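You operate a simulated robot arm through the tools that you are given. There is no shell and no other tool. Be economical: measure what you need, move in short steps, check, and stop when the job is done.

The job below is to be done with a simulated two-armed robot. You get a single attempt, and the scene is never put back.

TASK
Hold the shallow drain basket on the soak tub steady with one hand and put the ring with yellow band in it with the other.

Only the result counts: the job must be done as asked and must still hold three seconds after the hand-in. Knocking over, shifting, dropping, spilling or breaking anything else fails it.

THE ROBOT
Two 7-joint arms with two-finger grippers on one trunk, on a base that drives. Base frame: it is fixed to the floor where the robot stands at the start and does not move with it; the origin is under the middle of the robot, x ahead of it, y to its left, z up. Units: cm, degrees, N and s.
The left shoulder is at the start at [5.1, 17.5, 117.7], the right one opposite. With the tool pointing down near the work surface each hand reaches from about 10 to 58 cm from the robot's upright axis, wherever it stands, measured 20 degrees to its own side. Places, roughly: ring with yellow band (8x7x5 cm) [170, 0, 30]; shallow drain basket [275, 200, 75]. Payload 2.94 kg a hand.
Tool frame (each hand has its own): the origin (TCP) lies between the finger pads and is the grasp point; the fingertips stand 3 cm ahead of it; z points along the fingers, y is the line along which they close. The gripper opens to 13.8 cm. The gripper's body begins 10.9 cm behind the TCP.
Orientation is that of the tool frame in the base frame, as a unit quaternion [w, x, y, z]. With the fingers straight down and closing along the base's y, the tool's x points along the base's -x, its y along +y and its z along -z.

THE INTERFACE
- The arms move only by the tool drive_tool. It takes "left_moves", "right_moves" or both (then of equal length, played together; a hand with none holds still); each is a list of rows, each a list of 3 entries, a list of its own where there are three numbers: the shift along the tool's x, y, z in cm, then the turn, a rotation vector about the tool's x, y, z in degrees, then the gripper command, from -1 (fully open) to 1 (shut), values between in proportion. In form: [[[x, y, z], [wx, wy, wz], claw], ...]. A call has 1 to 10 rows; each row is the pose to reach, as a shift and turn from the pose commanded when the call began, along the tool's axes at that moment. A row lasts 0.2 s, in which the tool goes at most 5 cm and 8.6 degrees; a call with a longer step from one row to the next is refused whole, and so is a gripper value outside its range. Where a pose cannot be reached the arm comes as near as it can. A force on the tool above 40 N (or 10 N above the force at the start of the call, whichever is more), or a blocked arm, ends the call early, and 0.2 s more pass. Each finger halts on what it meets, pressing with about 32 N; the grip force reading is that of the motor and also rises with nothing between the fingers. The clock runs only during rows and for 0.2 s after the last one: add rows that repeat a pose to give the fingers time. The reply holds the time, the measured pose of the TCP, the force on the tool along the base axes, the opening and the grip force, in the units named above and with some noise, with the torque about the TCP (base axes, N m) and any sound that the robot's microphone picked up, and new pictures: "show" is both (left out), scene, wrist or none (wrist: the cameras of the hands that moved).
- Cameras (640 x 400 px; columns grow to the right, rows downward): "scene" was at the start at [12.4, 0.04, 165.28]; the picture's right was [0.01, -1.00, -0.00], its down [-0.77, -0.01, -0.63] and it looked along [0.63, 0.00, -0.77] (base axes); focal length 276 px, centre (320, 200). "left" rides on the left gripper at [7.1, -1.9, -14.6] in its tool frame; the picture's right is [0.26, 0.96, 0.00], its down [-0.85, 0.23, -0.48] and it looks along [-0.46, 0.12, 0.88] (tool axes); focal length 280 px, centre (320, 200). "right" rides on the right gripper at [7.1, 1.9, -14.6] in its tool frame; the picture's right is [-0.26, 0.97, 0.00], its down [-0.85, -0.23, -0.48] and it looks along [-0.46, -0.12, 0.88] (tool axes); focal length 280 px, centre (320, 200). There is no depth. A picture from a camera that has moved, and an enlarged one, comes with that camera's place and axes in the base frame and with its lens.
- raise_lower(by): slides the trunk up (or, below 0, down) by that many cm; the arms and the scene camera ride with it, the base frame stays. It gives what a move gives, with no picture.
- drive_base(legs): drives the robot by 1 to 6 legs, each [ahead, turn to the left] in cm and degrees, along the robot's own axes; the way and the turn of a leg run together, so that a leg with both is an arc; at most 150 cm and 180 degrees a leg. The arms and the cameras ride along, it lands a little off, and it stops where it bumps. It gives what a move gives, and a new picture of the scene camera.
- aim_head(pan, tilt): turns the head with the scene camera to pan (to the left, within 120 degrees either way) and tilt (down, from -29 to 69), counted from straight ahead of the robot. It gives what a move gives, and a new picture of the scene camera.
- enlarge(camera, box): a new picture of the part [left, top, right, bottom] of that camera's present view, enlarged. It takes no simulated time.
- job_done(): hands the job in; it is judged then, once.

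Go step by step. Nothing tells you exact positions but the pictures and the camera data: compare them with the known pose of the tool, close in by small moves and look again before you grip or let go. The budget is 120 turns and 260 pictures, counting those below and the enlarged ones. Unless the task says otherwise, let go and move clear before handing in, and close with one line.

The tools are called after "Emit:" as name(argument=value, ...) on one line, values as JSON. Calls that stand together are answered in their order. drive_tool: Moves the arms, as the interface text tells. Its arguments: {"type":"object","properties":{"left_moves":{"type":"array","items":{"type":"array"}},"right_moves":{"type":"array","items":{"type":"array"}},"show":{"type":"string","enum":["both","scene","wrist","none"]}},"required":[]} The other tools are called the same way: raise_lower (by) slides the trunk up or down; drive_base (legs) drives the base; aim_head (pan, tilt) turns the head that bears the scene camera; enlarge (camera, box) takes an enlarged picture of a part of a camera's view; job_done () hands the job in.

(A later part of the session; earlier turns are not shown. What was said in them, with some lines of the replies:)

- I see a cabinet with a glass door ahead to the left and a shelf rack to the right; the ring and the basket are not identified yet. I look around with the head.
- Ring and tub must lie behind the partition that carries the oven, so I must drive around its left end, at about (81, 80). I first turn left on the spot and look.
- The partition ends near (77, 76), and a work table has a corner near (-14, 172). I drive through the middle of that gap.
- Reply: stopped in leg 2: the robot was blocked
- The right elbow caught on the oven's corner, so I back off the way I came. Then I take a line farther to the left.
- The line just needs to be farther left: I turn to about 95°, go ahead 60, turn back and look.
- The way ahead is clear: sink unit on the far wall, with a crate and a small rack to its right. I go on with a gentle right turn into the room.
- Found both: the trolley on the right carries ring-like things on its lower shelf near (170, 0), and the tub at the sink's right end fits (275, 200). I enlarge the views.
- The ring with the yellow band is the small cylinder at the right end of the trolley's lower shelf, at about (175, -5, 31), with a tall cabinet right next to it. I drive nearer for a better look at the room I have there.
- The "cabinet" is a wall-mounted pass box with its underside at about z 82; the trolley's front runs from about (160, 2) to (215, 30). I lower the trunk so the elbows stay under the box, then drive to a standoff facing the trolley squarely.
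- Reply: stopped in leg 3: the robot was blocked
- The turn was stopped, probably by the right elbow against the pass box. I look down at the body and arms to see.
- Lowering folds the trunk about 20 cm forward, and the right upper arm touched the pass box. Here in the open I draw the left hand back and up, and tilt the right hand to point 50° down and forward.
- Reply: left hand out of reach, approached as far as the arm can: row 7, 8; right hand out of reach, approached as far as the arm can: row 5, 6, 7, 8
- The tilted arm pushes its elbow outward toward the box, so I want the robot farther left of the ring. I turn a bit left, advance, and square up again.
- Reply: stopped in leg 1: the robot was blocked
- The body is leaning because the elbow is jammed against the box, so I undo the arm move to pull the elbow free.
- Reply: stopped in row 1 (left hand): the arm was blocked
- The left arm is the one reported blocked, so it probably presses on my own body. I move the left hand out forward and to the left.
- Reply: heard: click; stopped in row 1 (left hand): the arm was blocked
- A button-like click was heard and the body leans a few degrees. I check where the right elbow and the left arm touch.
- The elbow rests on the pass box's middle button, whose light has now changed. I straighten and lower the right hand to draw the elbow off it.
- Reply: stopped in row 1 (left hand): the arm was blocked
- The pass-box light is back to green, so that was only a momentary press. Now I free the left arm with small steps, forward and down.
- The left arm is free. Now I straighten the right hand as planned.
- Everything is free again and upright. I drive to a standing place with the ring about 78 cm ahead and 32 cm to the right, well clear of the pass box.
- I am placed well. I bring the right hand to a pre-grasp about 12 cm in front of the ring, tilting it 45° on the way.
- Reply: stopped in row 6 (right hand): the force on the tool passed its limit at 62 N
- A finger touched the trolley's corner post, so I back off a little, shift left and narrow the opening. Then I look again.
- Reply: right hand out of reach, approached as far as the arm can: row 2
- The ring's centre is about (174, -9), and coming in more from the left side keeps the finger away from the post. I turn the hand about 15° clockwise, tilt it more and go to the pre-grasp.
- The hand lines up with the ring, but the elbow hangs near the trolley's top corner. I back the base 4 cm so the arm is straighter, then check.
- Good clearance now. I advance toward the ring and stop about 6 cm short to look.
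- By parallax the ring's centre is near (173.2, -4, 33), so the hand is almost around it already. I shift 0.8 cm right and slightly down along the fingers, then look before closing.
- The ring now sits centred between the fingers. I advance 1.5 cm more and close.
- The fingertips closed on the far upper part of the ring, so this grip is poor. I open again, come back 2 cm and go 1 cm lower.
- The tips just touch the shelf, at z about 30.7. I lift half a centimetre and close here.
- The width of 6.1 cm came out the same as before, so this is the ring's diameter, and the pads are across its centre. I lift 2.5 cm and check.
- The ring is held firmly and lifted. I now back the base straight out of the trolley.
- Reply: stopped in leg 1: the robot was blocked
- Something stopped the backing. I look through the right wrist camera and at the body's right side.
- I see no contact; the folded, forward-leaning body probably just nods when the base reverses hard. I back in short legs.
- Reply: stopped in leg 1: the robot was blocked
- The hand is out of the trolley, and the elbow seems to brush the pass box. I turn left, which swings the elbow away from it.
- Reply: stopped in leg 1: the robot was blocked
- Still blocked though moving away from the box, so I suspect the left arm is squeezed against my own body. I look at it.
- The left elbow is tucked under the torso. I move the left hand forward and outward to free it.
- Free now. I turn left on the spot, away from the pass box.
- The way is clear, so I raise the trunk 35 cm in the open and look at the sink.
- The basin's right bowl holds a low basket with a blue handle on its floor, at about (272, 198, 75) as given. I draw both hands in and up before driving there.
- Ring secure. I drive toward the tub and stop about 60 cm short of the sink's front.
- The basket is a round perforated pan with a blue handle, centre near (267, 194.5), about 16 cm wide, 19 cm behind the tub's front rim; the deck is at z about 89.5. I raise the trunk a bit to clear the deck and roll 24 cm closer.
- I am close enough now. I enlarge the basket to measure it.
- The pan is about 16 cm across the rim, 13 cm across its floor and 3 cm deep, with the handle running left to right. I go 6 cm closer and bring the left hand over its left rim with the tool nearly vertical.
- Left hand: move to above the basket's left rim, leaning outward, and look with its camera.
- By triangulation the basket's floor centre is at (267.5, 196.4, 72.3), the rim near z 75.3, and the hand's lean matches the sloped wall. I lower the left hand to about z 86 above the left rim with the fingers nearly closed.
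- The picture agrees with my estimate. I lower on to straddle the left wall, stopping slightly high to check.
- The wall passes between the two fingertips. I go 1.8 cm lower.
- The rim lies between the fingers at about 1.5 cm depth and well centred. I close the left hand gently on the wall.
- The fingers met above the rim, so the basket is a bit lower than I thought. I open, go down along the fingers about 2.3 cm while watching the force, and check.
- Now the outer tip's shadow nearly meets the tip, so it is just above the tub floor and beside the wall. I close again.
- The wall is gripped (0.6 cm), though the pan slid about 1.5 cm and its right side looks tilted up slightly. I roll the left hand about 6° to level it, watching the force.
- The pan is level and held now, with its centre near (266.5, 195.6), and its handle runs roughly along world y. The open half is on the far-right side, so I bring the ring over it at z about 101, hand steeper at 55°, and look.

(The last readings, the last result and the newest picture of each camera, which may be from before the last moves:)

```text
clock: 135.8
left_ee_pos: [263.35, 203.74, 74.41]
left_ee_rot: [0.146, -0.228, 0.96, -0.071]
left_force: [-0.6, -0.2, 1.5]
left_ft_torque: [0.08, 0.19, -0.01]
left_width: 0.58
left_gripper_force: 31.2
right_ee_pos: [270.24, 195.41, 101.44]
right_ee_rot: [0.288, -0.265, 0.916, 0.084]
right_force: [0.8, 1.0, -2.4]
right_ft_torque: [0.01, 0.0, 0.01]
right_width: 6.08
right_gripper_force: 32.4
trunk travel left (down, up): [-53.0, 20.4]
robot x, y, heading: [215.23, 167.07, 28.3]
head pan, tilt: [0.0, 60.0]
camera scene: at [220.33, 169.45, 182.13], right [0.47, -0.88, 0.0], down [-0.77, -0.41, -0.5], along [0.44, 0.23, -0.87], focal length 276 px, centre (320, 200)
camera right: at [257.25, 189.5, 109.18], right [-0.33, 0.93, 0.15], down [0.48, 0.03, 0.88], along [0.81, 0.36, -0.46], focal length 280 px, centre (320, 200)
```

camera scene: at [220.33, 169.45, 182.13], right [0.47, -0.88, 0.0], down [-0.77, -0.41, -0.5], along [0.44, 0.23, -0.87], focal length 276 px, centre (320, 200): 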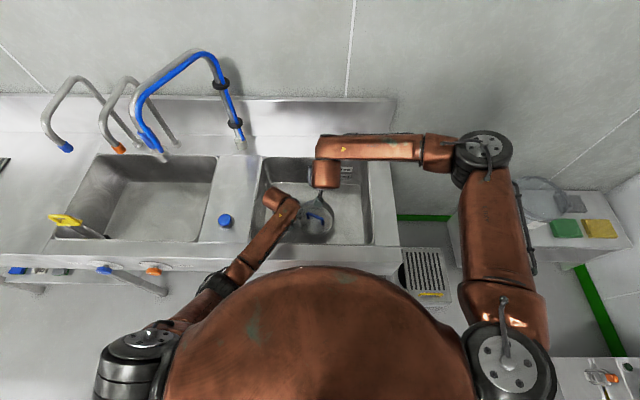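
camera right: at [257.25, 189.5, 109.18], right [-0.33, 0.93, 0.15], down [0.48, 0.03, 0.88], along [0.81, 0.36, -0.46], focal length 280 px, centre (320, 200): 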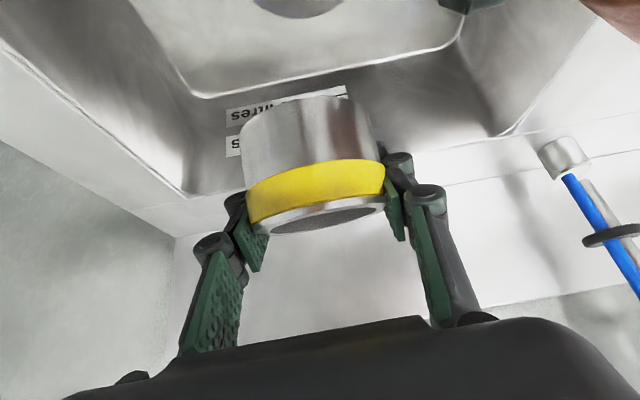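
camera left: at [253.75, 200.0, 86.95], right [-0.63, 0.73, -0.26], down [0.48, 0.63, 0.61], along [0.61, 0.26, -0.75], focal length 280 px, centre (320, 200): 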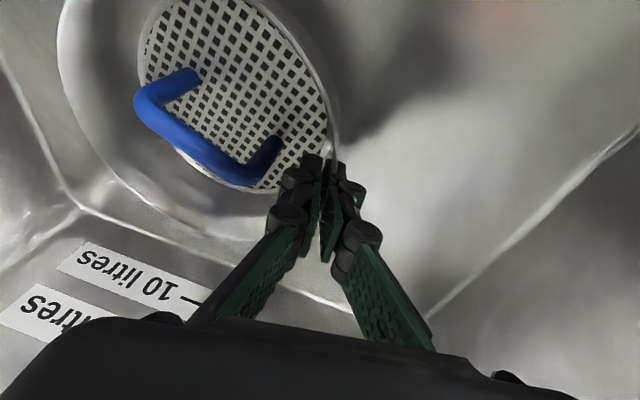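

The ring hovers as planned. I lower it to about z 82 and look again.

Emit:
drive_tool(right_moves=[[[2.2, 0, 3.2], [0, 0, 0], 1], [[4.4, 0, 6.4], [0, 0, 0], 1], [[6.6, 0, 9.6], [0, 0, 0], 1], [[8.8, 0, 12.8], [0, 0, 0], 1], [[10.9, 0.1, 16], [0, 0, 0], 1], [[10.9, 0.1, 16], [0, 0, 0], 1]])

Emit:
enlarge(camera="scene", box=[240, 150, 400, 250])

Emit:
enlarge(camera="left", box=[0, 0, 640, 400])

```text
clock: 137.2
left_ee_pos: [263.62, 203.83, 74.46]
left_ee_rot: [0.145, -0.228, 0.96, -0.072]
left_force: [0.1, -0.9, 0.8]
left_ft_torque: [0.11, 0.09, 0.03]
left_width: 0.57
left_gripper_force: 31.4
right_ee_pos: [270.51, 195.46, 81.82]
right_ee_rot: [0.288, -0.264, 0.917, 0.084]
right_force: [0.3, 0.7, -2.2]
right_ft_torque: [0.04, -0.01, 0.0]
right_width: 6.06
right_gripper_force: 31.9
trunk travel left (down, up): [-53.0, 20.4]
robot x, y, heading: [215.14, 166.72, 27.9]
head pan, tilt: [0.0, 60.0]
camera scene: at [220.29, 169.56, 182.13], right [0.47, -0.88, 0.0], down [-0.77, -0.41, -0.5], along [0.44, 0.23, -0.87], focal length 276 px, centre (320, 200)
camera right: at [257.36, 189.57, 89.64], right [-0.33, 0.93, 0.15], down [0.48, 0.03, 0.88], along [0.81, 0.36, -0.46], focal length 280 px, centre (320, 200)
```

scene: 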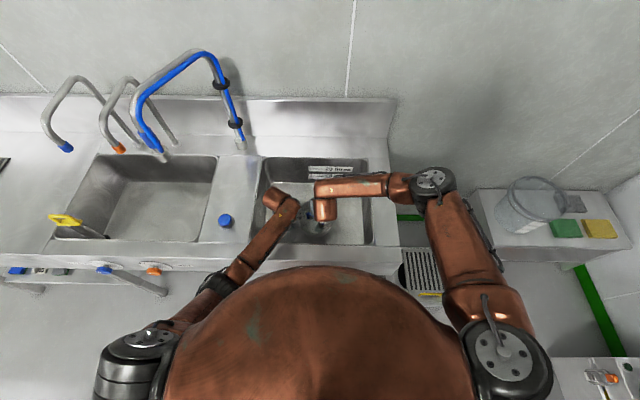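
right: 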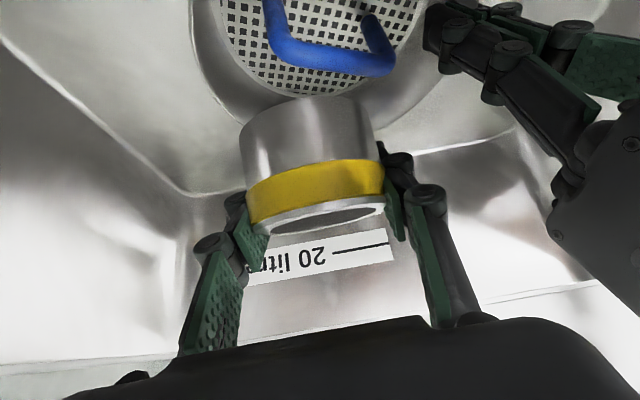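

```text
4.00 times, centred on (320, 200) of scene
camera zoom: at [220.29, 169.56, 182.13], right [0.47, -0.88, 0.0], down [-0.77, -0.41, -0.5], along [0.44, 0.23, -0.87], focal length 1105 px, centre (320, 200)
```

zoom: 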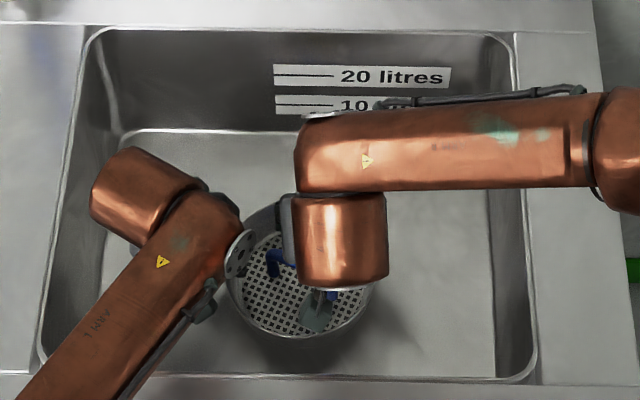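

```text
1.00 times, centred on (320, 200) of left (not enlarged: the box is as wide or as high as the picture)
camera zoom: at [253.75, 200.02, 86.95], right [-0.63, 0.73, -0.26], down [0.48, 0.63, 0.61], along [0.61, 0.26, -0.75], focal length 280 px, centre (320, 200)
```

zoom: 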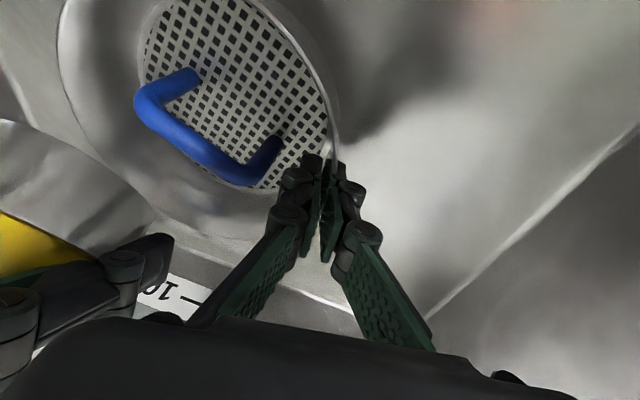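

The ring is over the far-right half, clear of the left hand. I lower it further to z about 77.

Emit:
drive_tool(right_moves=[[[1, 0, 1.4], [0, 0, 0], 1], [[1.9, 0, 2.8], [0, 0, 0], 1], [[2.8, 0, 4], [0, 0, 0], 1], [[2.8, 0, 4], [0, 0, 0], 1]], show="wrist")

Emit:
enlarge(camera="left", box=[0, 0, 640, 400])

```text
clock: 138.2
left_ee_pos: [263.45, 203.89, 74.41]
left_ee_rot: [0.145, -0.228, 0.96, -0.071]
left_force: [1.0, 1.0, -0.7]
left_ft_torque: [0.16, 1.07, 0.06]
left_width: 0.59
left_gripper_force: 31.8
right_ee_pos: [270.55, 195.57, 77.5]
right_ee_rot: [0.29, -0.262, 0.917, 0.084]
right_force: [6.0, 0.0, 17.7]
right_ft_torque: [0.27, 0.47, -0.14]
right_width: 6.1
right_gripper_force: 31.8
trunk travel left (down, up): [-53.0, 20.4]
robot x, y, heading: [215.15, 166.83, 27.8]
head pan, tilt: [0.0, 60.0]
camera right: at [257.51, 189.76, 85.15], right [-0.33, 0.93, 0.15], down [0.48, 0.03, 0.88], along [0.81, 0.36, -0.45], focal length 280 px, centre (320, 200)
```

right: 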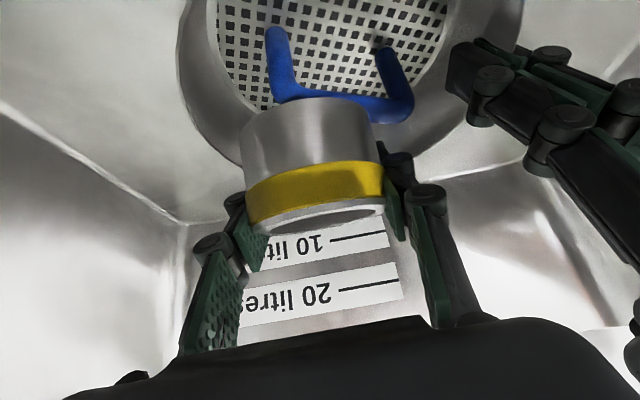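

```text
1.00 times, centred on (320, 200) of left (not enlarged: the box is as wide or as high as the picture)
camera zoom: at [253.71, 199.99, 86.99], right [-0.63, 0.73, -0.26], down [0.48, 0.63, 0.61], along [0.61, 0.26, -0.75], focal length 280 px, centre (320, 200)
```

zoom: 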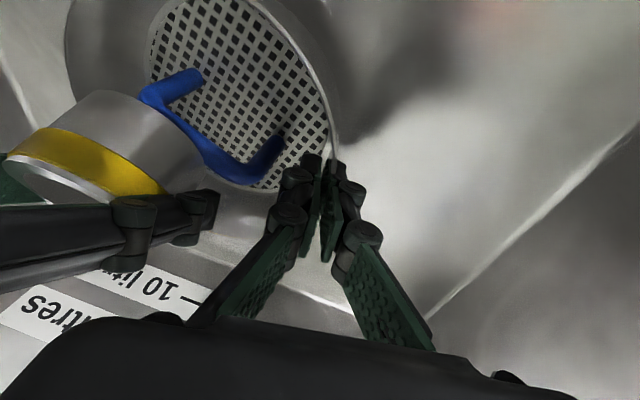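

The ring's near bottom edge seems to sit on the handle, since the force is upward and away. I lift slightly, shift 1 cm farther from the handle and lower again gently.

Emit:
drive_tool(right_moves=[[[-0.4, 0, -0.57], [0, 0, 0], 1], [[-1.0, -0.5, -0.14], [0, 0, 0], 1], [[-0.7, -0.5, 0.3], [0, 0, 0], 1], [[-0.3, -0.5, 0.85], [0, 0, 0], 1], [[-0.3, -0.5, 0.85], [0, 0, 0], 1]], show="wrist")

Emit:
enlarge(camera="left", box=[0, 0, 640, 400])

```text
clock: 139.4
left_ee_pos: [263.43, 203.76, 74.27]
left_ee_rot: [0.145, -0.228, 0.96, -0.071]
left_force: [2.3, 1.0, -5.4]
left_ft_torque: [0.11, 1.07, 0.35]
left_width: 0.59
left_gripper_force: 31.8
right_ee_pos: [271.53, 195.83, 76.89]
right_ee_rot: [0.29, -0.263, 0.916, 0.083]
right_force: [5.8, 0.5, 22.1]
right_ft_torque: [0.16, 0.57, -0.24]
right_width: 6.08
right_gripper_force: 31.6
trunk travel left (down, up): [-53.0, 20.4]
robot x, y, heading: [214.9, 166.91, 28.2]
head pan, tilt: [0.0, 60.0]
camera right: at [258.36, 189.94, 84.56], right [-0.33, 0.93, 0.15], down [0.48, 0.03, 0.88], along [0.81, 0.36, -0.45], focal length 280 px, centre (320, 200)
```

right: 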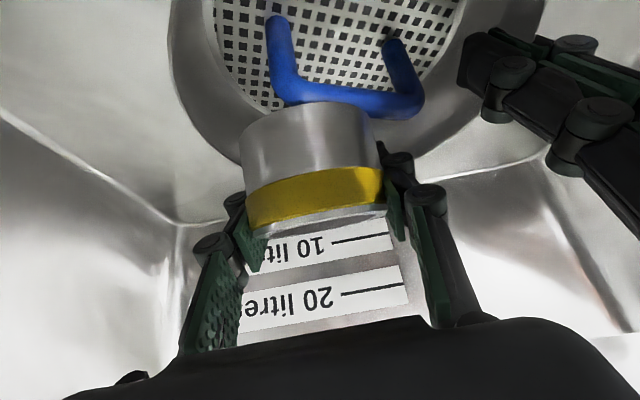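

```text
1.00 times, centred on (320, 200) of left (not enlarged: the box is as wide or as high as the picture)
camera zoom: at [253.68, 199.99, 86.97], right [-0.63, 0.73, -0.26], down [0.48, 0.63, 0.61], along [0.61, 0.26, -0.75], focal length 280 px, centre (320, 200)
```

zoom: 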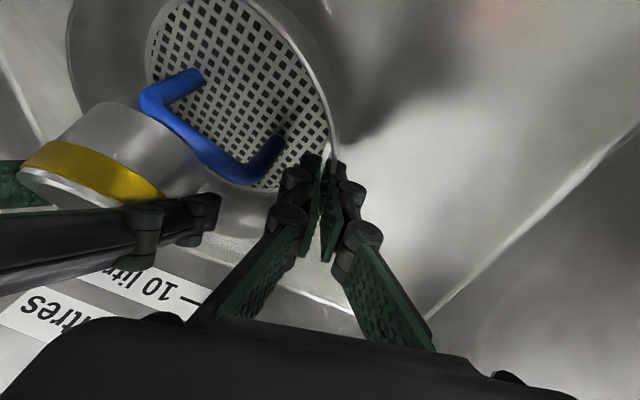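

The ring still meets something, and its true size matters now. I enlarge both wrist views to see how the ring sits and whether it is hollow.

Emit:
enlarge(camera="left", box=[0, 60, 260, 222])

Emit:
enlarge(camera="right", box=[180, 20, 480, 260])

```text
2.46 times, centred on (130, 141) of left
camera zoom: at [253.68, 199.99, 86.97], right [-0.63, 0.73, -0.26], down [0.48, 0.63, 0.61], along [0.61, 0.26, -0.75], focal length 690 px, centre (788, 345)
```

zoom: 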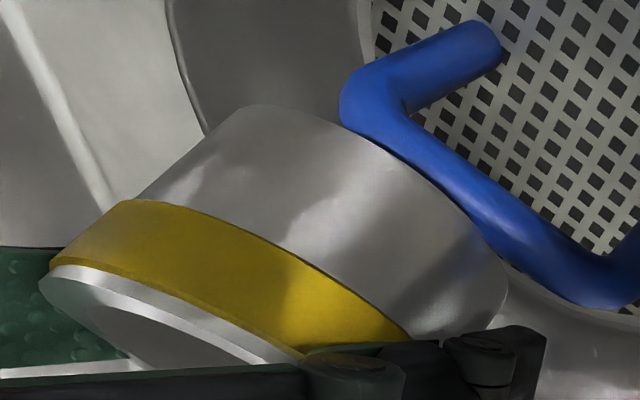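

```text
1.67 times, centred on (330, 140) of right
camera zoom: at [258.36, 189.94, 84.56], right [-0.33, 0.93, 0.15], down [0.48, 0.03, 0.88], along [0.81, 0.36, -0.45], focal length 467 px, centre (303, 300)
```

zoom: 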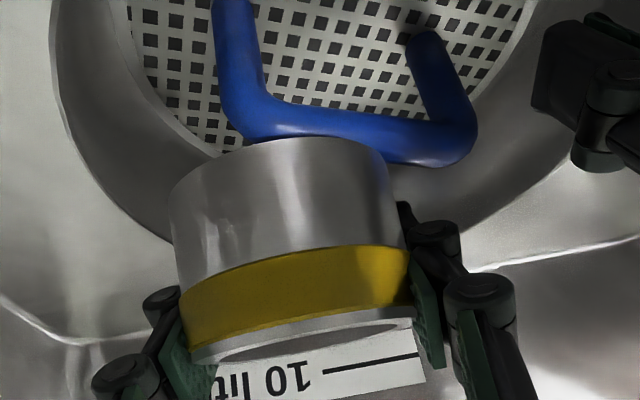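

The ring actually sits about 3.5 cm nearer the palm than the TCP, so it is resting on the handle. I lift it, level the hand to 40° so the ring is upright, and look again.

Emit:
drive_tool(right_moves=[[[-1.5, 0, -2], [0, 0, 0], 1], [[-2.9, 0, -4.1], [0, -5, 0], 1], [[-2.9, 0, -4.1], [0, -10, 0], 1], [[-2.9, 0, -4.1], [0, -15.7, 0], 1], [[-2.9, 0, -4.1], [0, -15.7, 0], 1]], show="wrist")

Emit:
enlarge(camera="left", box=[0, 0, 640, 400])

Emit:
enlarge(camera="scene", box=[240, 150, 400, 250])

```text
clock: 140.6
left_ee_pos: [263.44, 203.78, 74.29]
left_ee_rot: [0.146, -0.228, 0.96, -0.071]
left_force: [-0.3, 0.1, -1.3]
left_ft_torque: [0.16, 0.11, 0.01]
left_width: 0.59
left_gripper_force: 31.2
right_ee_pos: [271.3, 195.84, 81.69]
right_ee_rot: [0.411, -0.25, 0.868, 0.119]
right_force: [-0.2, 0.7, -2.0]
right_ft_torque: [0.0, 0.01, -0.01]
right_width: 6.06
right_gripper_force: 31.5
trunk travel left (down, up): [-53.0, 20.4]
robot x, y, heading: [215.12, 167.12, 27.9]
head pan, tilt: [0.0, 60.0]
camera right: at [256.88, 189.02, 85.3], right [-0.37, 0.91, 0.2], down [0.27, -0.11, 0.96], along [0.89, 0.41, -0.2], focal length 280 px, centre (320, 200)
```

right: 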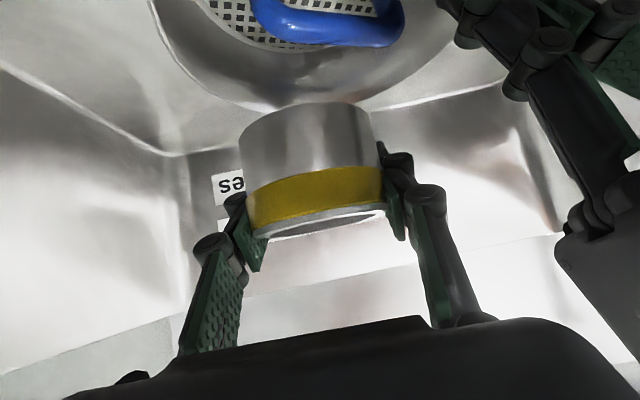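

```text
1.00 times, centred on (320, 200) of left (not enlarged: the box is as wide or as high as the picture)
camera zoom: at [253.77, 200.0, 86.94], right [-0.63, 0.73, -0.26], down [0.48, 0.63, 0.61], along [0.61, 0.26, -0.75], focal length 280 px, centre (320, 200)
```

zoom: 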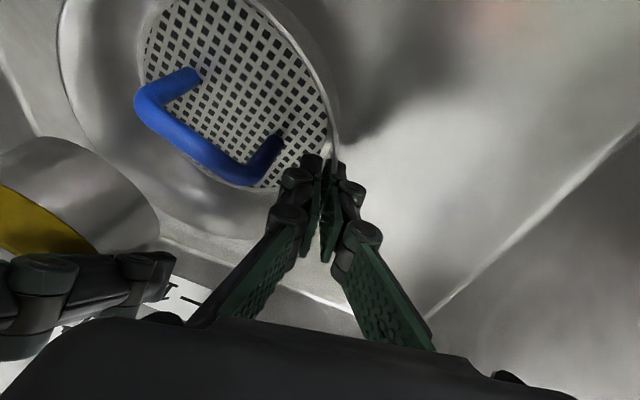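

```text
4.00 times, centred on (320, 200) of scene
camera zoom: at [220.32, 169.5, 182.13], right [0.47, -0.88, 0.0], down [-0.77, -0.41, -0.5], along [0.44, 0.23, -0.87], focal length 1105 px, centre (320, 200)
```

zoom: 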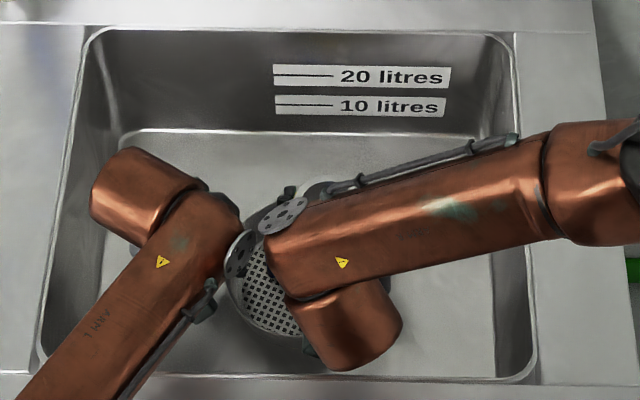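

Ring is upright; its near bottom edge is at (265.8, 193.7, 79.6). I shift 1.7 cm in x and 1.1 cm in y to clear the handle, lower 3 cm and check.

Emit:
drive_tool(right_moves=[[[-1.28, 0, 1.56], [0, 0, 0], 1], [[-0.1, 0, 2.5], [0, 0, 0], 1], [[1.04, 0, 3.46], [0, 0, 0], 1], [[1.04, 0, 3.46], [0, 0, 0], 1]], show="wrist")

Emit:
enlarge(camera="left", box=[0, 0, 640, 400])

```text
clock: 141.6
left_ee_pos: [263.54, 203.88, 74.39]
left_ee_rot: [0.145, -0.228, 0.96, -0.072]
left_force: [0.0, 0.1, -0.7]
left_ft_torque: [0.13, 0.1, 0.03]
left_width: 0.6
left_gripper_force: 31.3
right_ee_pos: [272.9, 196.76, 78.82]
right_ee_rot: [0.41, -0.25, 0.869, 0.117]
right_force: [0.1, -0.4, -1.3]
right_ft_torque: [0.06, -0.04, 0.03]
right_width: 6.11
right_gripper_force: 32.4
trunk travel left (down, up): [-53.0, 20.4]
robot x, y, heading: [215.47, 166.74, 28.0]
head pan, tilt: [0.0, 60.0]
camera right: at [258.5, 190.04, 82.38], right [-0.37, 0.91, 0.2], down [0.27, -0.11, 0.96], along [0.89, 0.41, -0.2], focal length 280 px, centre (320, 200)
```

right: 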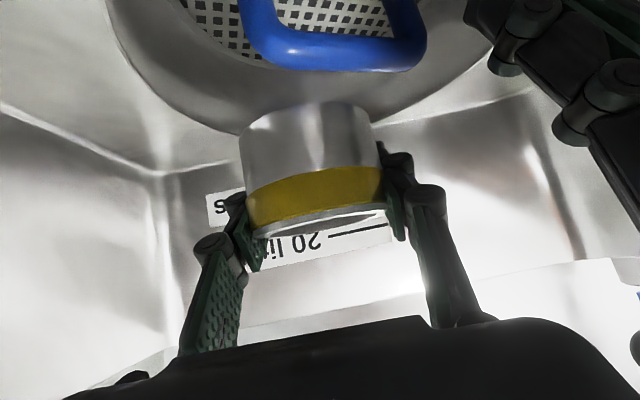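

```text
1.00 times, centred on (320, 200) of left (not enlarged: the box is as wide or as high as the picture)
camera zoom: at [253.75, 200.02, 86.94], right [-0.63, 0.73, -0.26], down [0.48, 0.63, 0.61], along [0.61, 0.26, -0.75], focal length 280 px, centre (320, 200)
```

zoom: 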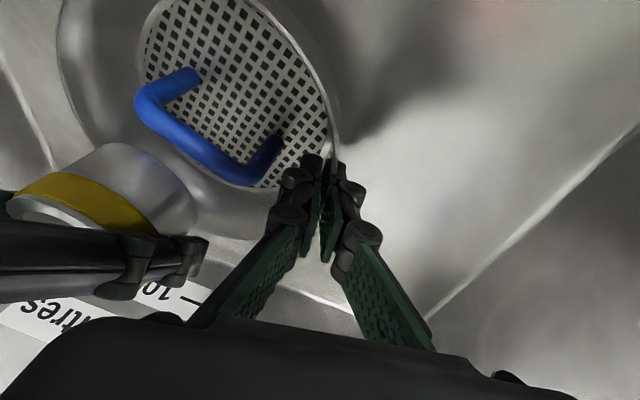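

The ring now clears the handle and hangs over the far half inside the rim. I lower until light contact.

Emit:
drive_tool(right_moves=[[[0.6, 0, 0.5], [0, 0, 0], 1], [[1.1, 0, 0.9], [0, 0, 0], 1], [[1.5, 0, 1.25], [0, 0, 0], 1], [[1.5, 0, 1.25], [0, 0, 0], 1]], show="wrist")

Emit:
enlarge(camera="left", box=[0, 0, 640, 400])

```text
clock: 142.6
left_ee_pos: [263.33, 203.68, 74.33]
left_ee_rot: [0.146, -0.228, 0.96, -0.071]
left_force: [4.6, 1.2, -4.0]
left_ft_torque: [0.31, 0.74, 0.25]
left_width: 0.59
left_gripper_force: 32.2
right_ee_pos: [273.08, 196.84, 76.83]
right_ee_rot: [0.413, -0.25, 0.868, 0.119]
right_force: [-1.8, -1.7, 11.7]
right_ft_torque: [0.1, -0.2, -0.04]
right_width: 6.11
right_gripper_force: 31.8
trunk travel left (down, up): [-53.0, 20.4]
robot x, y, heading: [214.97, 167.05, 28.3]
head pan, tilt: [0.0, 60.0]
camera right: at [258.63, 190.12, 80.39], right [-0.37, 0.91, 0.2], down [0.26, -0.11, 0.96], along [0.89, 0.41, -0.2], focal length 280 px, centre (320, 200)
```

right: 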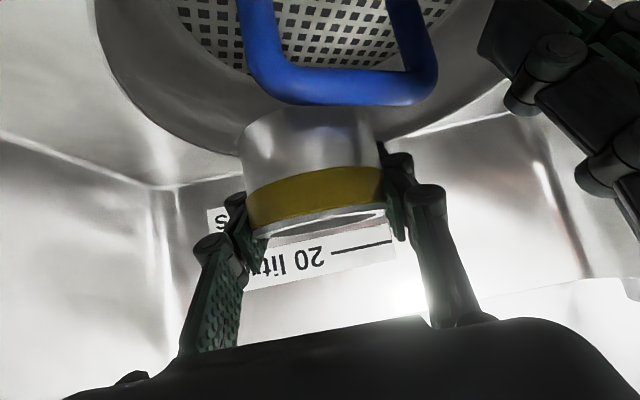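

```text
1.00 times, centred on (320, 200) of left (not enlarged: the box is as wide or as high as the picture)
camera zoom: at [253.72, 199.99, 86.96], right [-0.63, 0.73, -0.26], down [0.48, 0.63, 0.61], along [0.61, 0.26, -0.75], focal length 280 px, centre (320, 200)
```

zoom: 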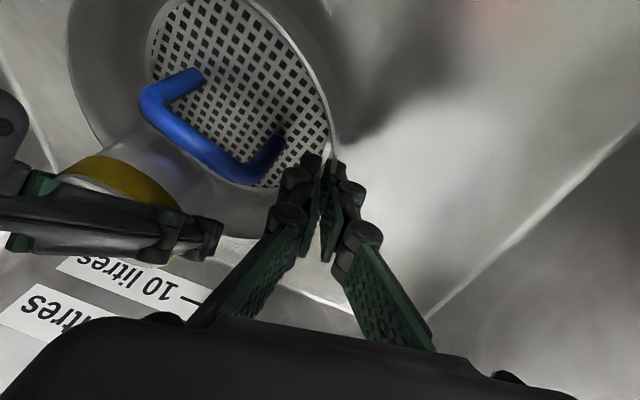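

Light contact at the far wall, with the ring's near edge below the handle's top. I open the right fingers gently to let it settle.

Emit:
drive_tool(right_moves=[[[0, 0, 0], [0, 0, 0], 0.1], [[0, 0, 0], [0, 0, 0], 0], [[0, 0, 0], [0, 0, 0], -0.1], [[0, 0, 0], [0, 0, 0], -0.25], [[0, 0, 0], [0, 0, 0], -0.35], [[0, 0, 0], [0, 0, 0], -0.35]], show="wrist")

Emit:
enlarge(camera="left", box=[0, 0, 640, 400])

```text
clock: 144.0
left_ee_pos: [263.53, 203.73, 74.48]
left_ee_rot: [0.146, -0.229, 0.96, -0.071]
left_force: [-0.5, -0.1, 0.9]
left_ft_torque: [0.33, 0.23, 0.05]
left_width: 0.61
left_gripper_force: 31.9
right_ee_pos: [273.0, 196.91, 76.61]
right_ee_rot: [0.411, -0.25, 0.868, 0.119]
right_force: [-0.3, -0.4, 0.5]
right_ft_torque: [0.04, -0.01, 0.02]
right_width: 9.32
right_gripper_force: 0.1
trunk travel left (down, up): [-53.0, 20.4]
robot x, y, heading: [214.98, 166.99, 28.2]
head pan, tilt: [0.0, 60.0]
camera right: at [258.57, 190.07, 80.3], right [-0.37, 0.91, 0.2], down [0.27, -0.1, 0.96], along [0.89, 0.41, -0.2], focal length 280 px, centre (320, 200)
```

right: 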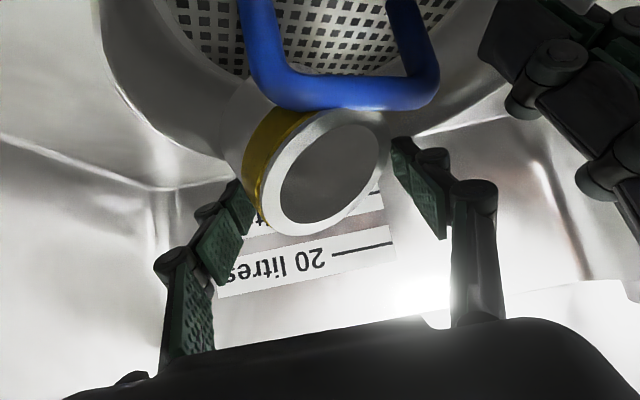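

```text
1.00 times, centred on (320, 200) of left (not enlarged: the box is as wide or as high as the picture)
camera zoom: at [253.74, 200.03, 86.95], right [-0.63, 0.73, -0.26], down [0.48, 0.63, 0.61], along [0.61, 0.26, -0.75], focal length 280 px, centre (320, 200)
```

zoom: 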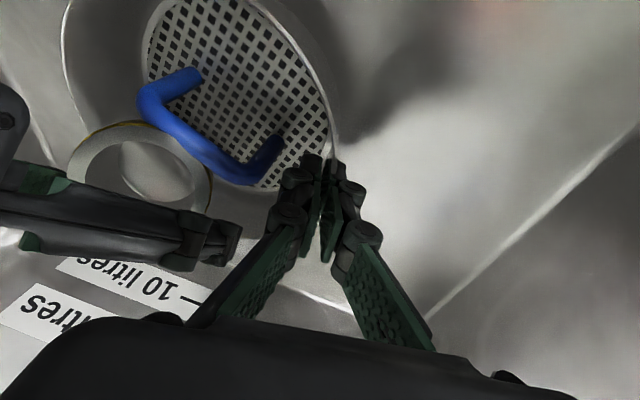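

The ring has settled between handle and far wall, tilted. I draw the right hand back along its fingers.

Emit:
drive_tool(right_moves=[[[0, 0, -1.5], [0, 0, 0], -0.4], [[0, 0, -3], [0, 0, 0], -0.45], [[0, 0, -5], [0, 0, 0], -0.45], [[0, 0, -7.5], [0, 0, 0], -0.45], [[0, 0, -10], [0, 0, 0], -0.45], [[-3, 0, -13], [0, 0, 0], -0.45], [[-3, 0, -13], [0, 0, 0], -0.45]], show="both")

Emit:
enlarge(camera="left", box=[0, 0, 640, 400])

```text
clock: 145.1
left_ee_pos: [263.8, 203.85, 74.43]
left_ee_rot: [0.145, -0.229, 0.96, -0.072]
left_force: [-0.2, 0.4, -4.9]
left_ft_torque: [0.33, 0.22, 0.0]
left_width: 0.61
left_gripper_force: 31.2
right_ee_pos: [269.56, 193.7, 82.6]
right_ee_rot: [0.427, -0.244, 0.863, 0.116]
right_force: [9.9, 9.8, -7.2]
right_ft_torque: [0.43, -1.08, -0.83]
right_width: 10.0
right_gripper_force: 0.0
trunk travel left (down, up): [-53.0, 20.4]
robot x, y, heading: [214.87, 166.93, 28.0]
head pan, tilt: [0.0, 60.0]
stopped in row 5 (right hand): the force on the tool passed its limit at 90 N (the readings are from after the stop); the commanded pose is now the measured one
camera scene: at [221.23, 170.02, 182.14], right [0.47, -0.88, 0.0], down [-0.77, -0.41, -0.49], along [0.44, 0.23, -0.87], focal length 276 px, centre (320, 200)
camera right: at [254.97, 187.06, 85.74], right [-0.37, 0.91, 0.2], down [0.23, -0.12, 0.96], along [0.9, 0.4, -0.17], focal length 280 px, centre (320, 200)
```

scene: 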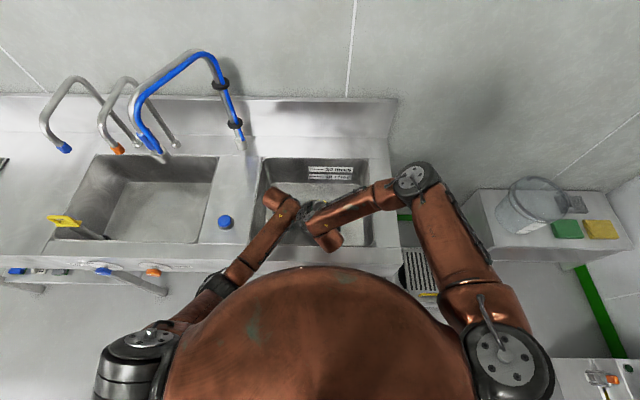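
right: 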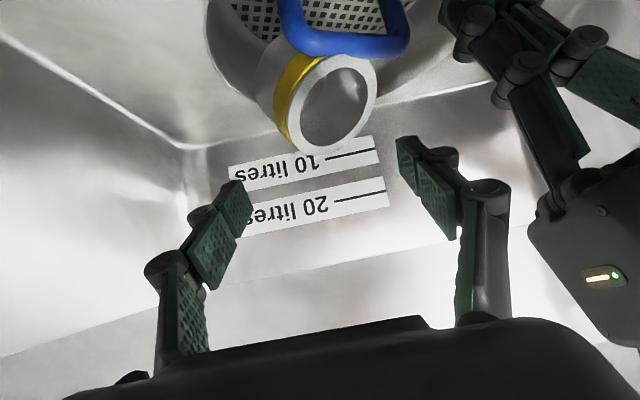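

```text
1.00 times, centred on (320, 200) of left (not enlarged: the box is as wide or as high as the picture)
camera zoom: at [254.1, 200.15, 86.99], right [-0.63, 0.73, -0.26], down [0.48, 0.63, 0.61], along [0.61, 0.26, -0.75], focal length 280 px, centre (320, 200)
```

zoom: 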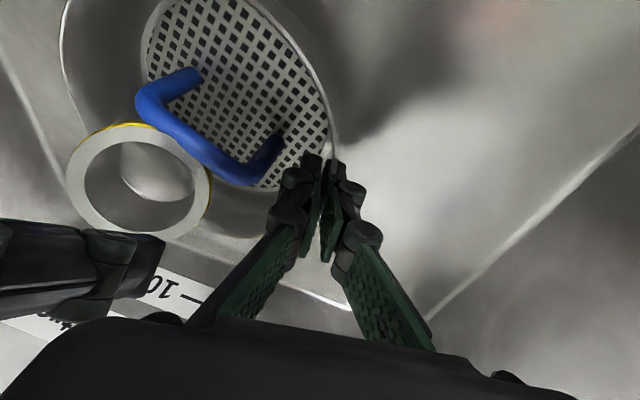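

The right wrist brushed the left hand while backing. The fingers are clear of the ring now, so I go straight up and then to the right.

Emit:
drive_tool(right_moves=[[[-1.5, 0, -1.3], [0, 0, 0], -0.45], [[-3.5, -1.5, -3], [0, 0, 0], -0.45], [[-6.2, -4, -5], [0, 0, 0], -0.45], [[-9, -7, -7.2], [0, 0, 0], -0.45], [[-11, -11, -9], [0, 0, 0], -0.45], [[-12, -15, -10], [0, 0, 0], -0.45], [[-12, -15, -10], [0, 0, 0], -0.45]], show="scene")

Emit:
enlarge(camera="scene", box=[240, 150, 400, 250])

Emit:
enlarge(camera="left", box=[0, 0, 640, 400])

```text
clock: 146.7
left_ee_pos: [263.67, 203.92, 74.55]
left_ee_rot: [0.148, -0.228, 0.96, -0.072]
left_force: [0.3, 0.0, -4.9]
left_ft_torque: [0.28, 0.23, 0.0]
left_width: 0.57
left_gripper_force: 31.7
right_ee_pos: [276.31, 180.84, 98.24]
right_ee_rot: [0.426, -0.245, 0.863, 0.116]
right_force: [0.3, -0.4, 0.4]
right_ft_torque: [-0.01, 0.0, -0.06]
right_width: 10.04
right_gripper_force: 0.1
trunk travel left (down, up): [-53.0, 20.4]
robot x, y, heading: [215.18, 166.83, 28.3]
head pan, tilt: [0.0, 60.0]
camera scene: at [220.21, 169.73, 182.13], right [0.47, -0.88, 0.0], down [-0.76, -0.41, -0.5], along [0.44, 0.23, -0.87], focal length 276 px, centre (320, 200)
```

scene: 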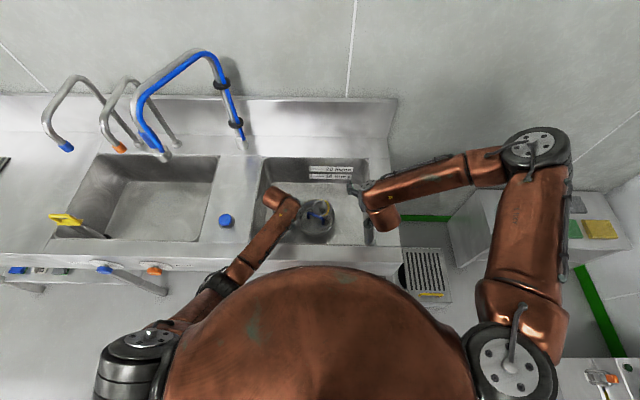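

```text
4.00 times, centred on (320, 200) of scene
camera zoom: at [220.21, 169.73, 182.13], right [0.47, -0.88, 0.0], down [-0.76, -0.41, -0.5], along [0.44, 0.23, -0.87], focal length 1105 px, centre (320, 200)
```

zoom: 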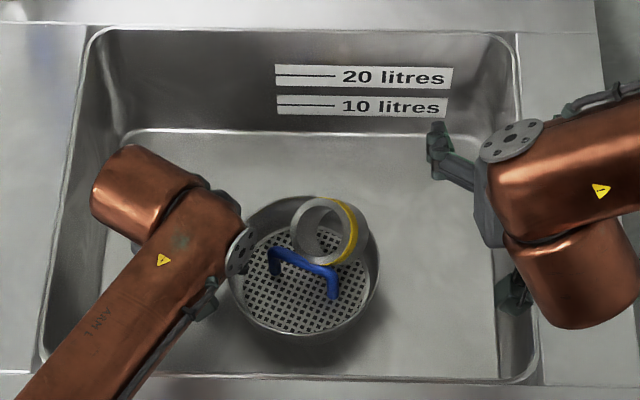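

```text
1.00 times, centred on (320, 200) of left (not enlarged: the box is as wide or as high as the picture)
camera zoom: at [253.87, 200.1, 87.17], right [-0.62, 0.73, -0.27], down [0.48, 0.63, 0.62], along [0.62, 0.26, -0.74], focal length 280 px, centre (320, 200)
```

zoom: 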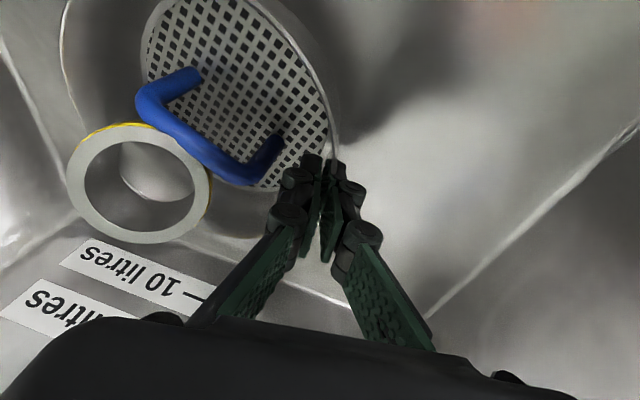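

The ring lies in the basket, inside the rim behind the handle. I first lower the left hand a few millimetres so that the basket rests fully on the tub floor.

Emit:
drive_tool(left_moves=[[[0.05, 0.04, 0.2], [0, 0, 0], 1], [[0.1, 0.08, 0.4], [0, 0, 0], 1], [[0.1, 0.08, 0.4], [0, 0, 0], 1]], show="none")

```text
clock: 147.5
left_ee_pos: [263.8, 203.9, 74.34]
left_ee_rot: [0.15, -0.227, 0.959, -0.072]
left_force: [-2.0, 0.2, 4.8]
left_ft_torque: [0.16, 0.42, -0.04]
left_width: 0.58
left_gripper_force: 31.7
right_ee_pos: [276.38, 180.64, 98.23]
right_ee_rot: [0.427, -0.244, 0.863, 0.116]
right_force: [-0.6, -0.3, -0.2]
right_ft_torque: [-0.01, 0.03, -0.02]
right_width: 10.01
right_gripper_force: 0.0
trunk travel left (down, up): [-53.0, 20.4]
robot x, y, heading: [215.36, 167.27, 28.0]
head pan, tilt: [0.0, 60.0]
```

It rests on the floor now. I open the left fingers a little and look.

Emit:
drive_tool(left_moves=[[[0, 0, 0], [0, 0, 0], 0.8], [[0, 0, 0], [0, 0, 0], 0.65], [[0, 0, 0], [0, 0, 0], 0.5], [[0, 0, 0], [0, 0, 0], 0.45], [[0, 0, 0], [0, 0, 0], 0.45]], show="wrist")

Emit:
enlarge(camera="scene", box=[260, 170, 380, 245])

```text
clock: 148.7
left_ee_pos: [263.86, 203.81, 74.24]
left_ee_rot: [0.148, -0.228, 0.96, -0.072]
left_force: [-0.1, 0.2, -0.5]
left_ft_torque: [0.0, 0.01, 0.03]
left_width: 3.8
left_gripper_force: 0.0
right_ee_pos: [276.42, 180.59, 98.1]
right_ee_rot: [0.426, -0.244, 0.863, 0.116]
right_force: [-0.4, -0.3, -0.4]
right_ft_torque: [0.01, 0.01, 0.01]
right_width: 10.0
right_gripper_force: 0.1
trunk travel left (down, up): [-53.0, 20.4]
robot x, y, heading: [215.09, 167.21, 28.1]
head pan, tilt: [0.0, 60.0]
camera left: at [253.94, 200.03, 86.75], right [-0.62, 0.73, -0.26], down [0.48, 0.63, 0.62], along [0.62, 0.26, -0.74], focal length 280 px, centre (320, 200)
```

left: 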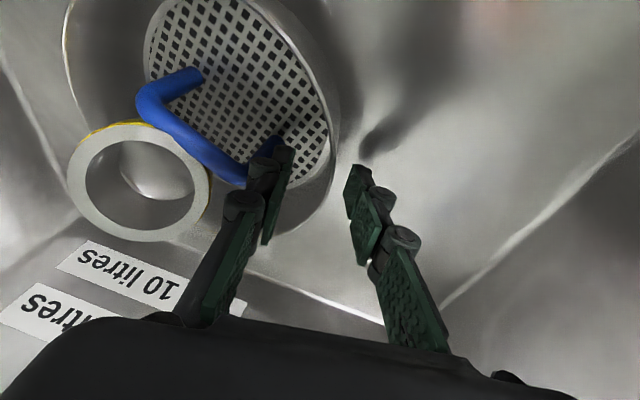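

```text
5.33 times, centred on (320, 208) of scene
camera zoom: at [220.3, 169.56, 182.13], right [0.47, -0.88, 0.0], down [-0.76, -0.41, -0.5], along [0.44, 0.23, -0.87], focal length 1473 px, centre (320, 160)
```

zoom: 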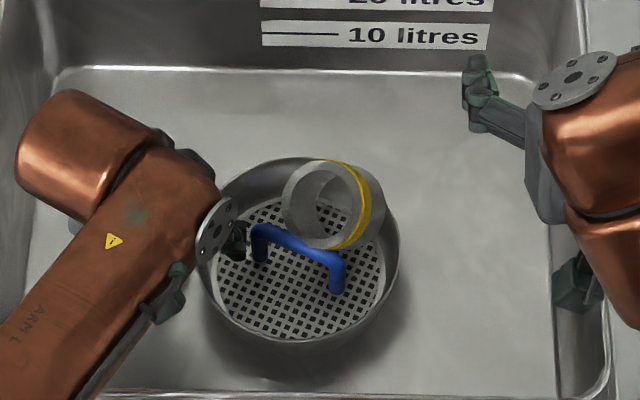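

Basket and ring stand still with the grip open. I raise the left hand straight back along its fingers.

Emit:
drive_tool(left_moves=[[[0, 0, -1.2], [0, 0, 0], 0.45], [[0, 0, -2.6], [0, 0, 0], 0.45], [[0, 0, -4.5], [0, 0, 0], 0.45], [[0, 0, -7.5], [0, 0, 0], 0.45], [[0, 0, -11], [0, 0, 0], 0.45], [[0, 0, -15], [0, 0, 0], 0.45], [[2, 2, -19], [0, 0, 0], 0.45], [[2, 2, -19], [0, 0, 0], 0.45]], show="scene")

Emit:
enlarge(camera="scene", box=[260, 170, 380, 245])

```text
clock: 150.5
left_ee_pos: [255.09, 205.98, 91.22]
left_ee_rot: [0.148, -0.228, 0.96, -0.072]
left_force: [0.4, 0.4, 0.2]
left_ft_torque: [0.01, 0.01, -0.02]
left_width: 3.81
left_gripper_force: 0.1
right_ee_pos: [276.55, 180.54, 98.07]
right_ee_rot: [0.426, -0.244, 0.863, 0.116]
right_force: [0.4, -0.1, 0.8]
right_ft_torque: [0.02, -0.03, -0.02]
right_width: 10.01
right_gripper_force: 0.1
trunk travel left (down, up): [-53.0, 20.4]
robot x, y, heading: [215.09, 166.96, 27.9]
head pan, tilt: [0.0, 60.0]
camera scene: at [220.48, 169.51, 182.12], right [0.47, -0.88, 0.0], down [-0.77, -0.41, -0.5], along [0.44, 0.23, -0.87], focal length 276 px, centre (320, 200)
```

scene: 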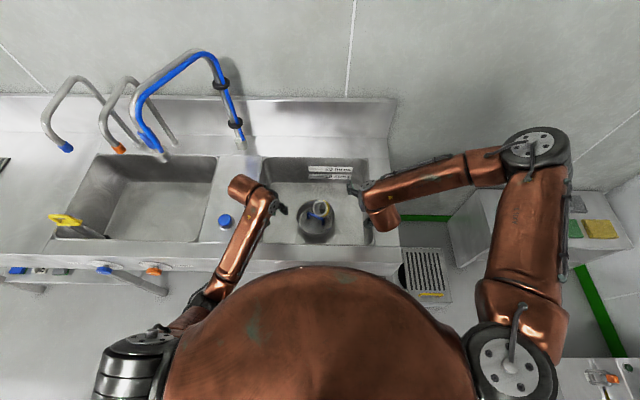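

```text
5.33 times, centred on (320, 208) of scene
camera zoom: at [220.48, 169.51, 182.12], right [0.47, -0.88, 0.0], down [-0.77, -0.41, -0.5], along [0.44, 0.23, -0.87], focal length 1473 px, centre (320, 160)
```

zoom: 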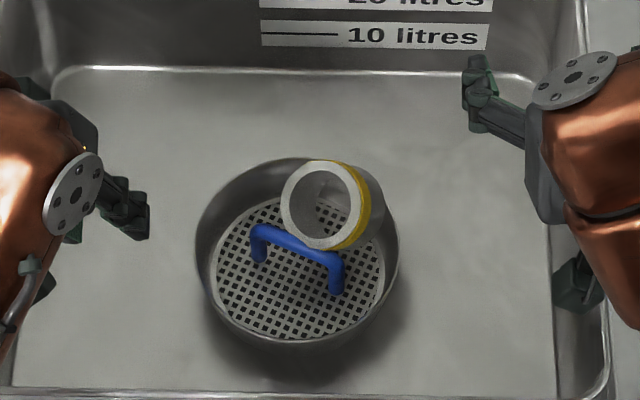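

The ring rests in the drain basket, both hands are open and clear, and the pictures from before and after the left hand let go match. I hand in.

Emit:
job_done()

```text
The job is handed in.
```

I placed the ring with the yellow band in the shallow drain basket while the left hand held the basket's rim. It rests tilted between the handle and the far wall, both hands are clear, and the job is handed in. On the way my right elbow briefly pressed a button on the pass box, whose light later went back to green. A finger also bumped a trolley post with no visible shift.
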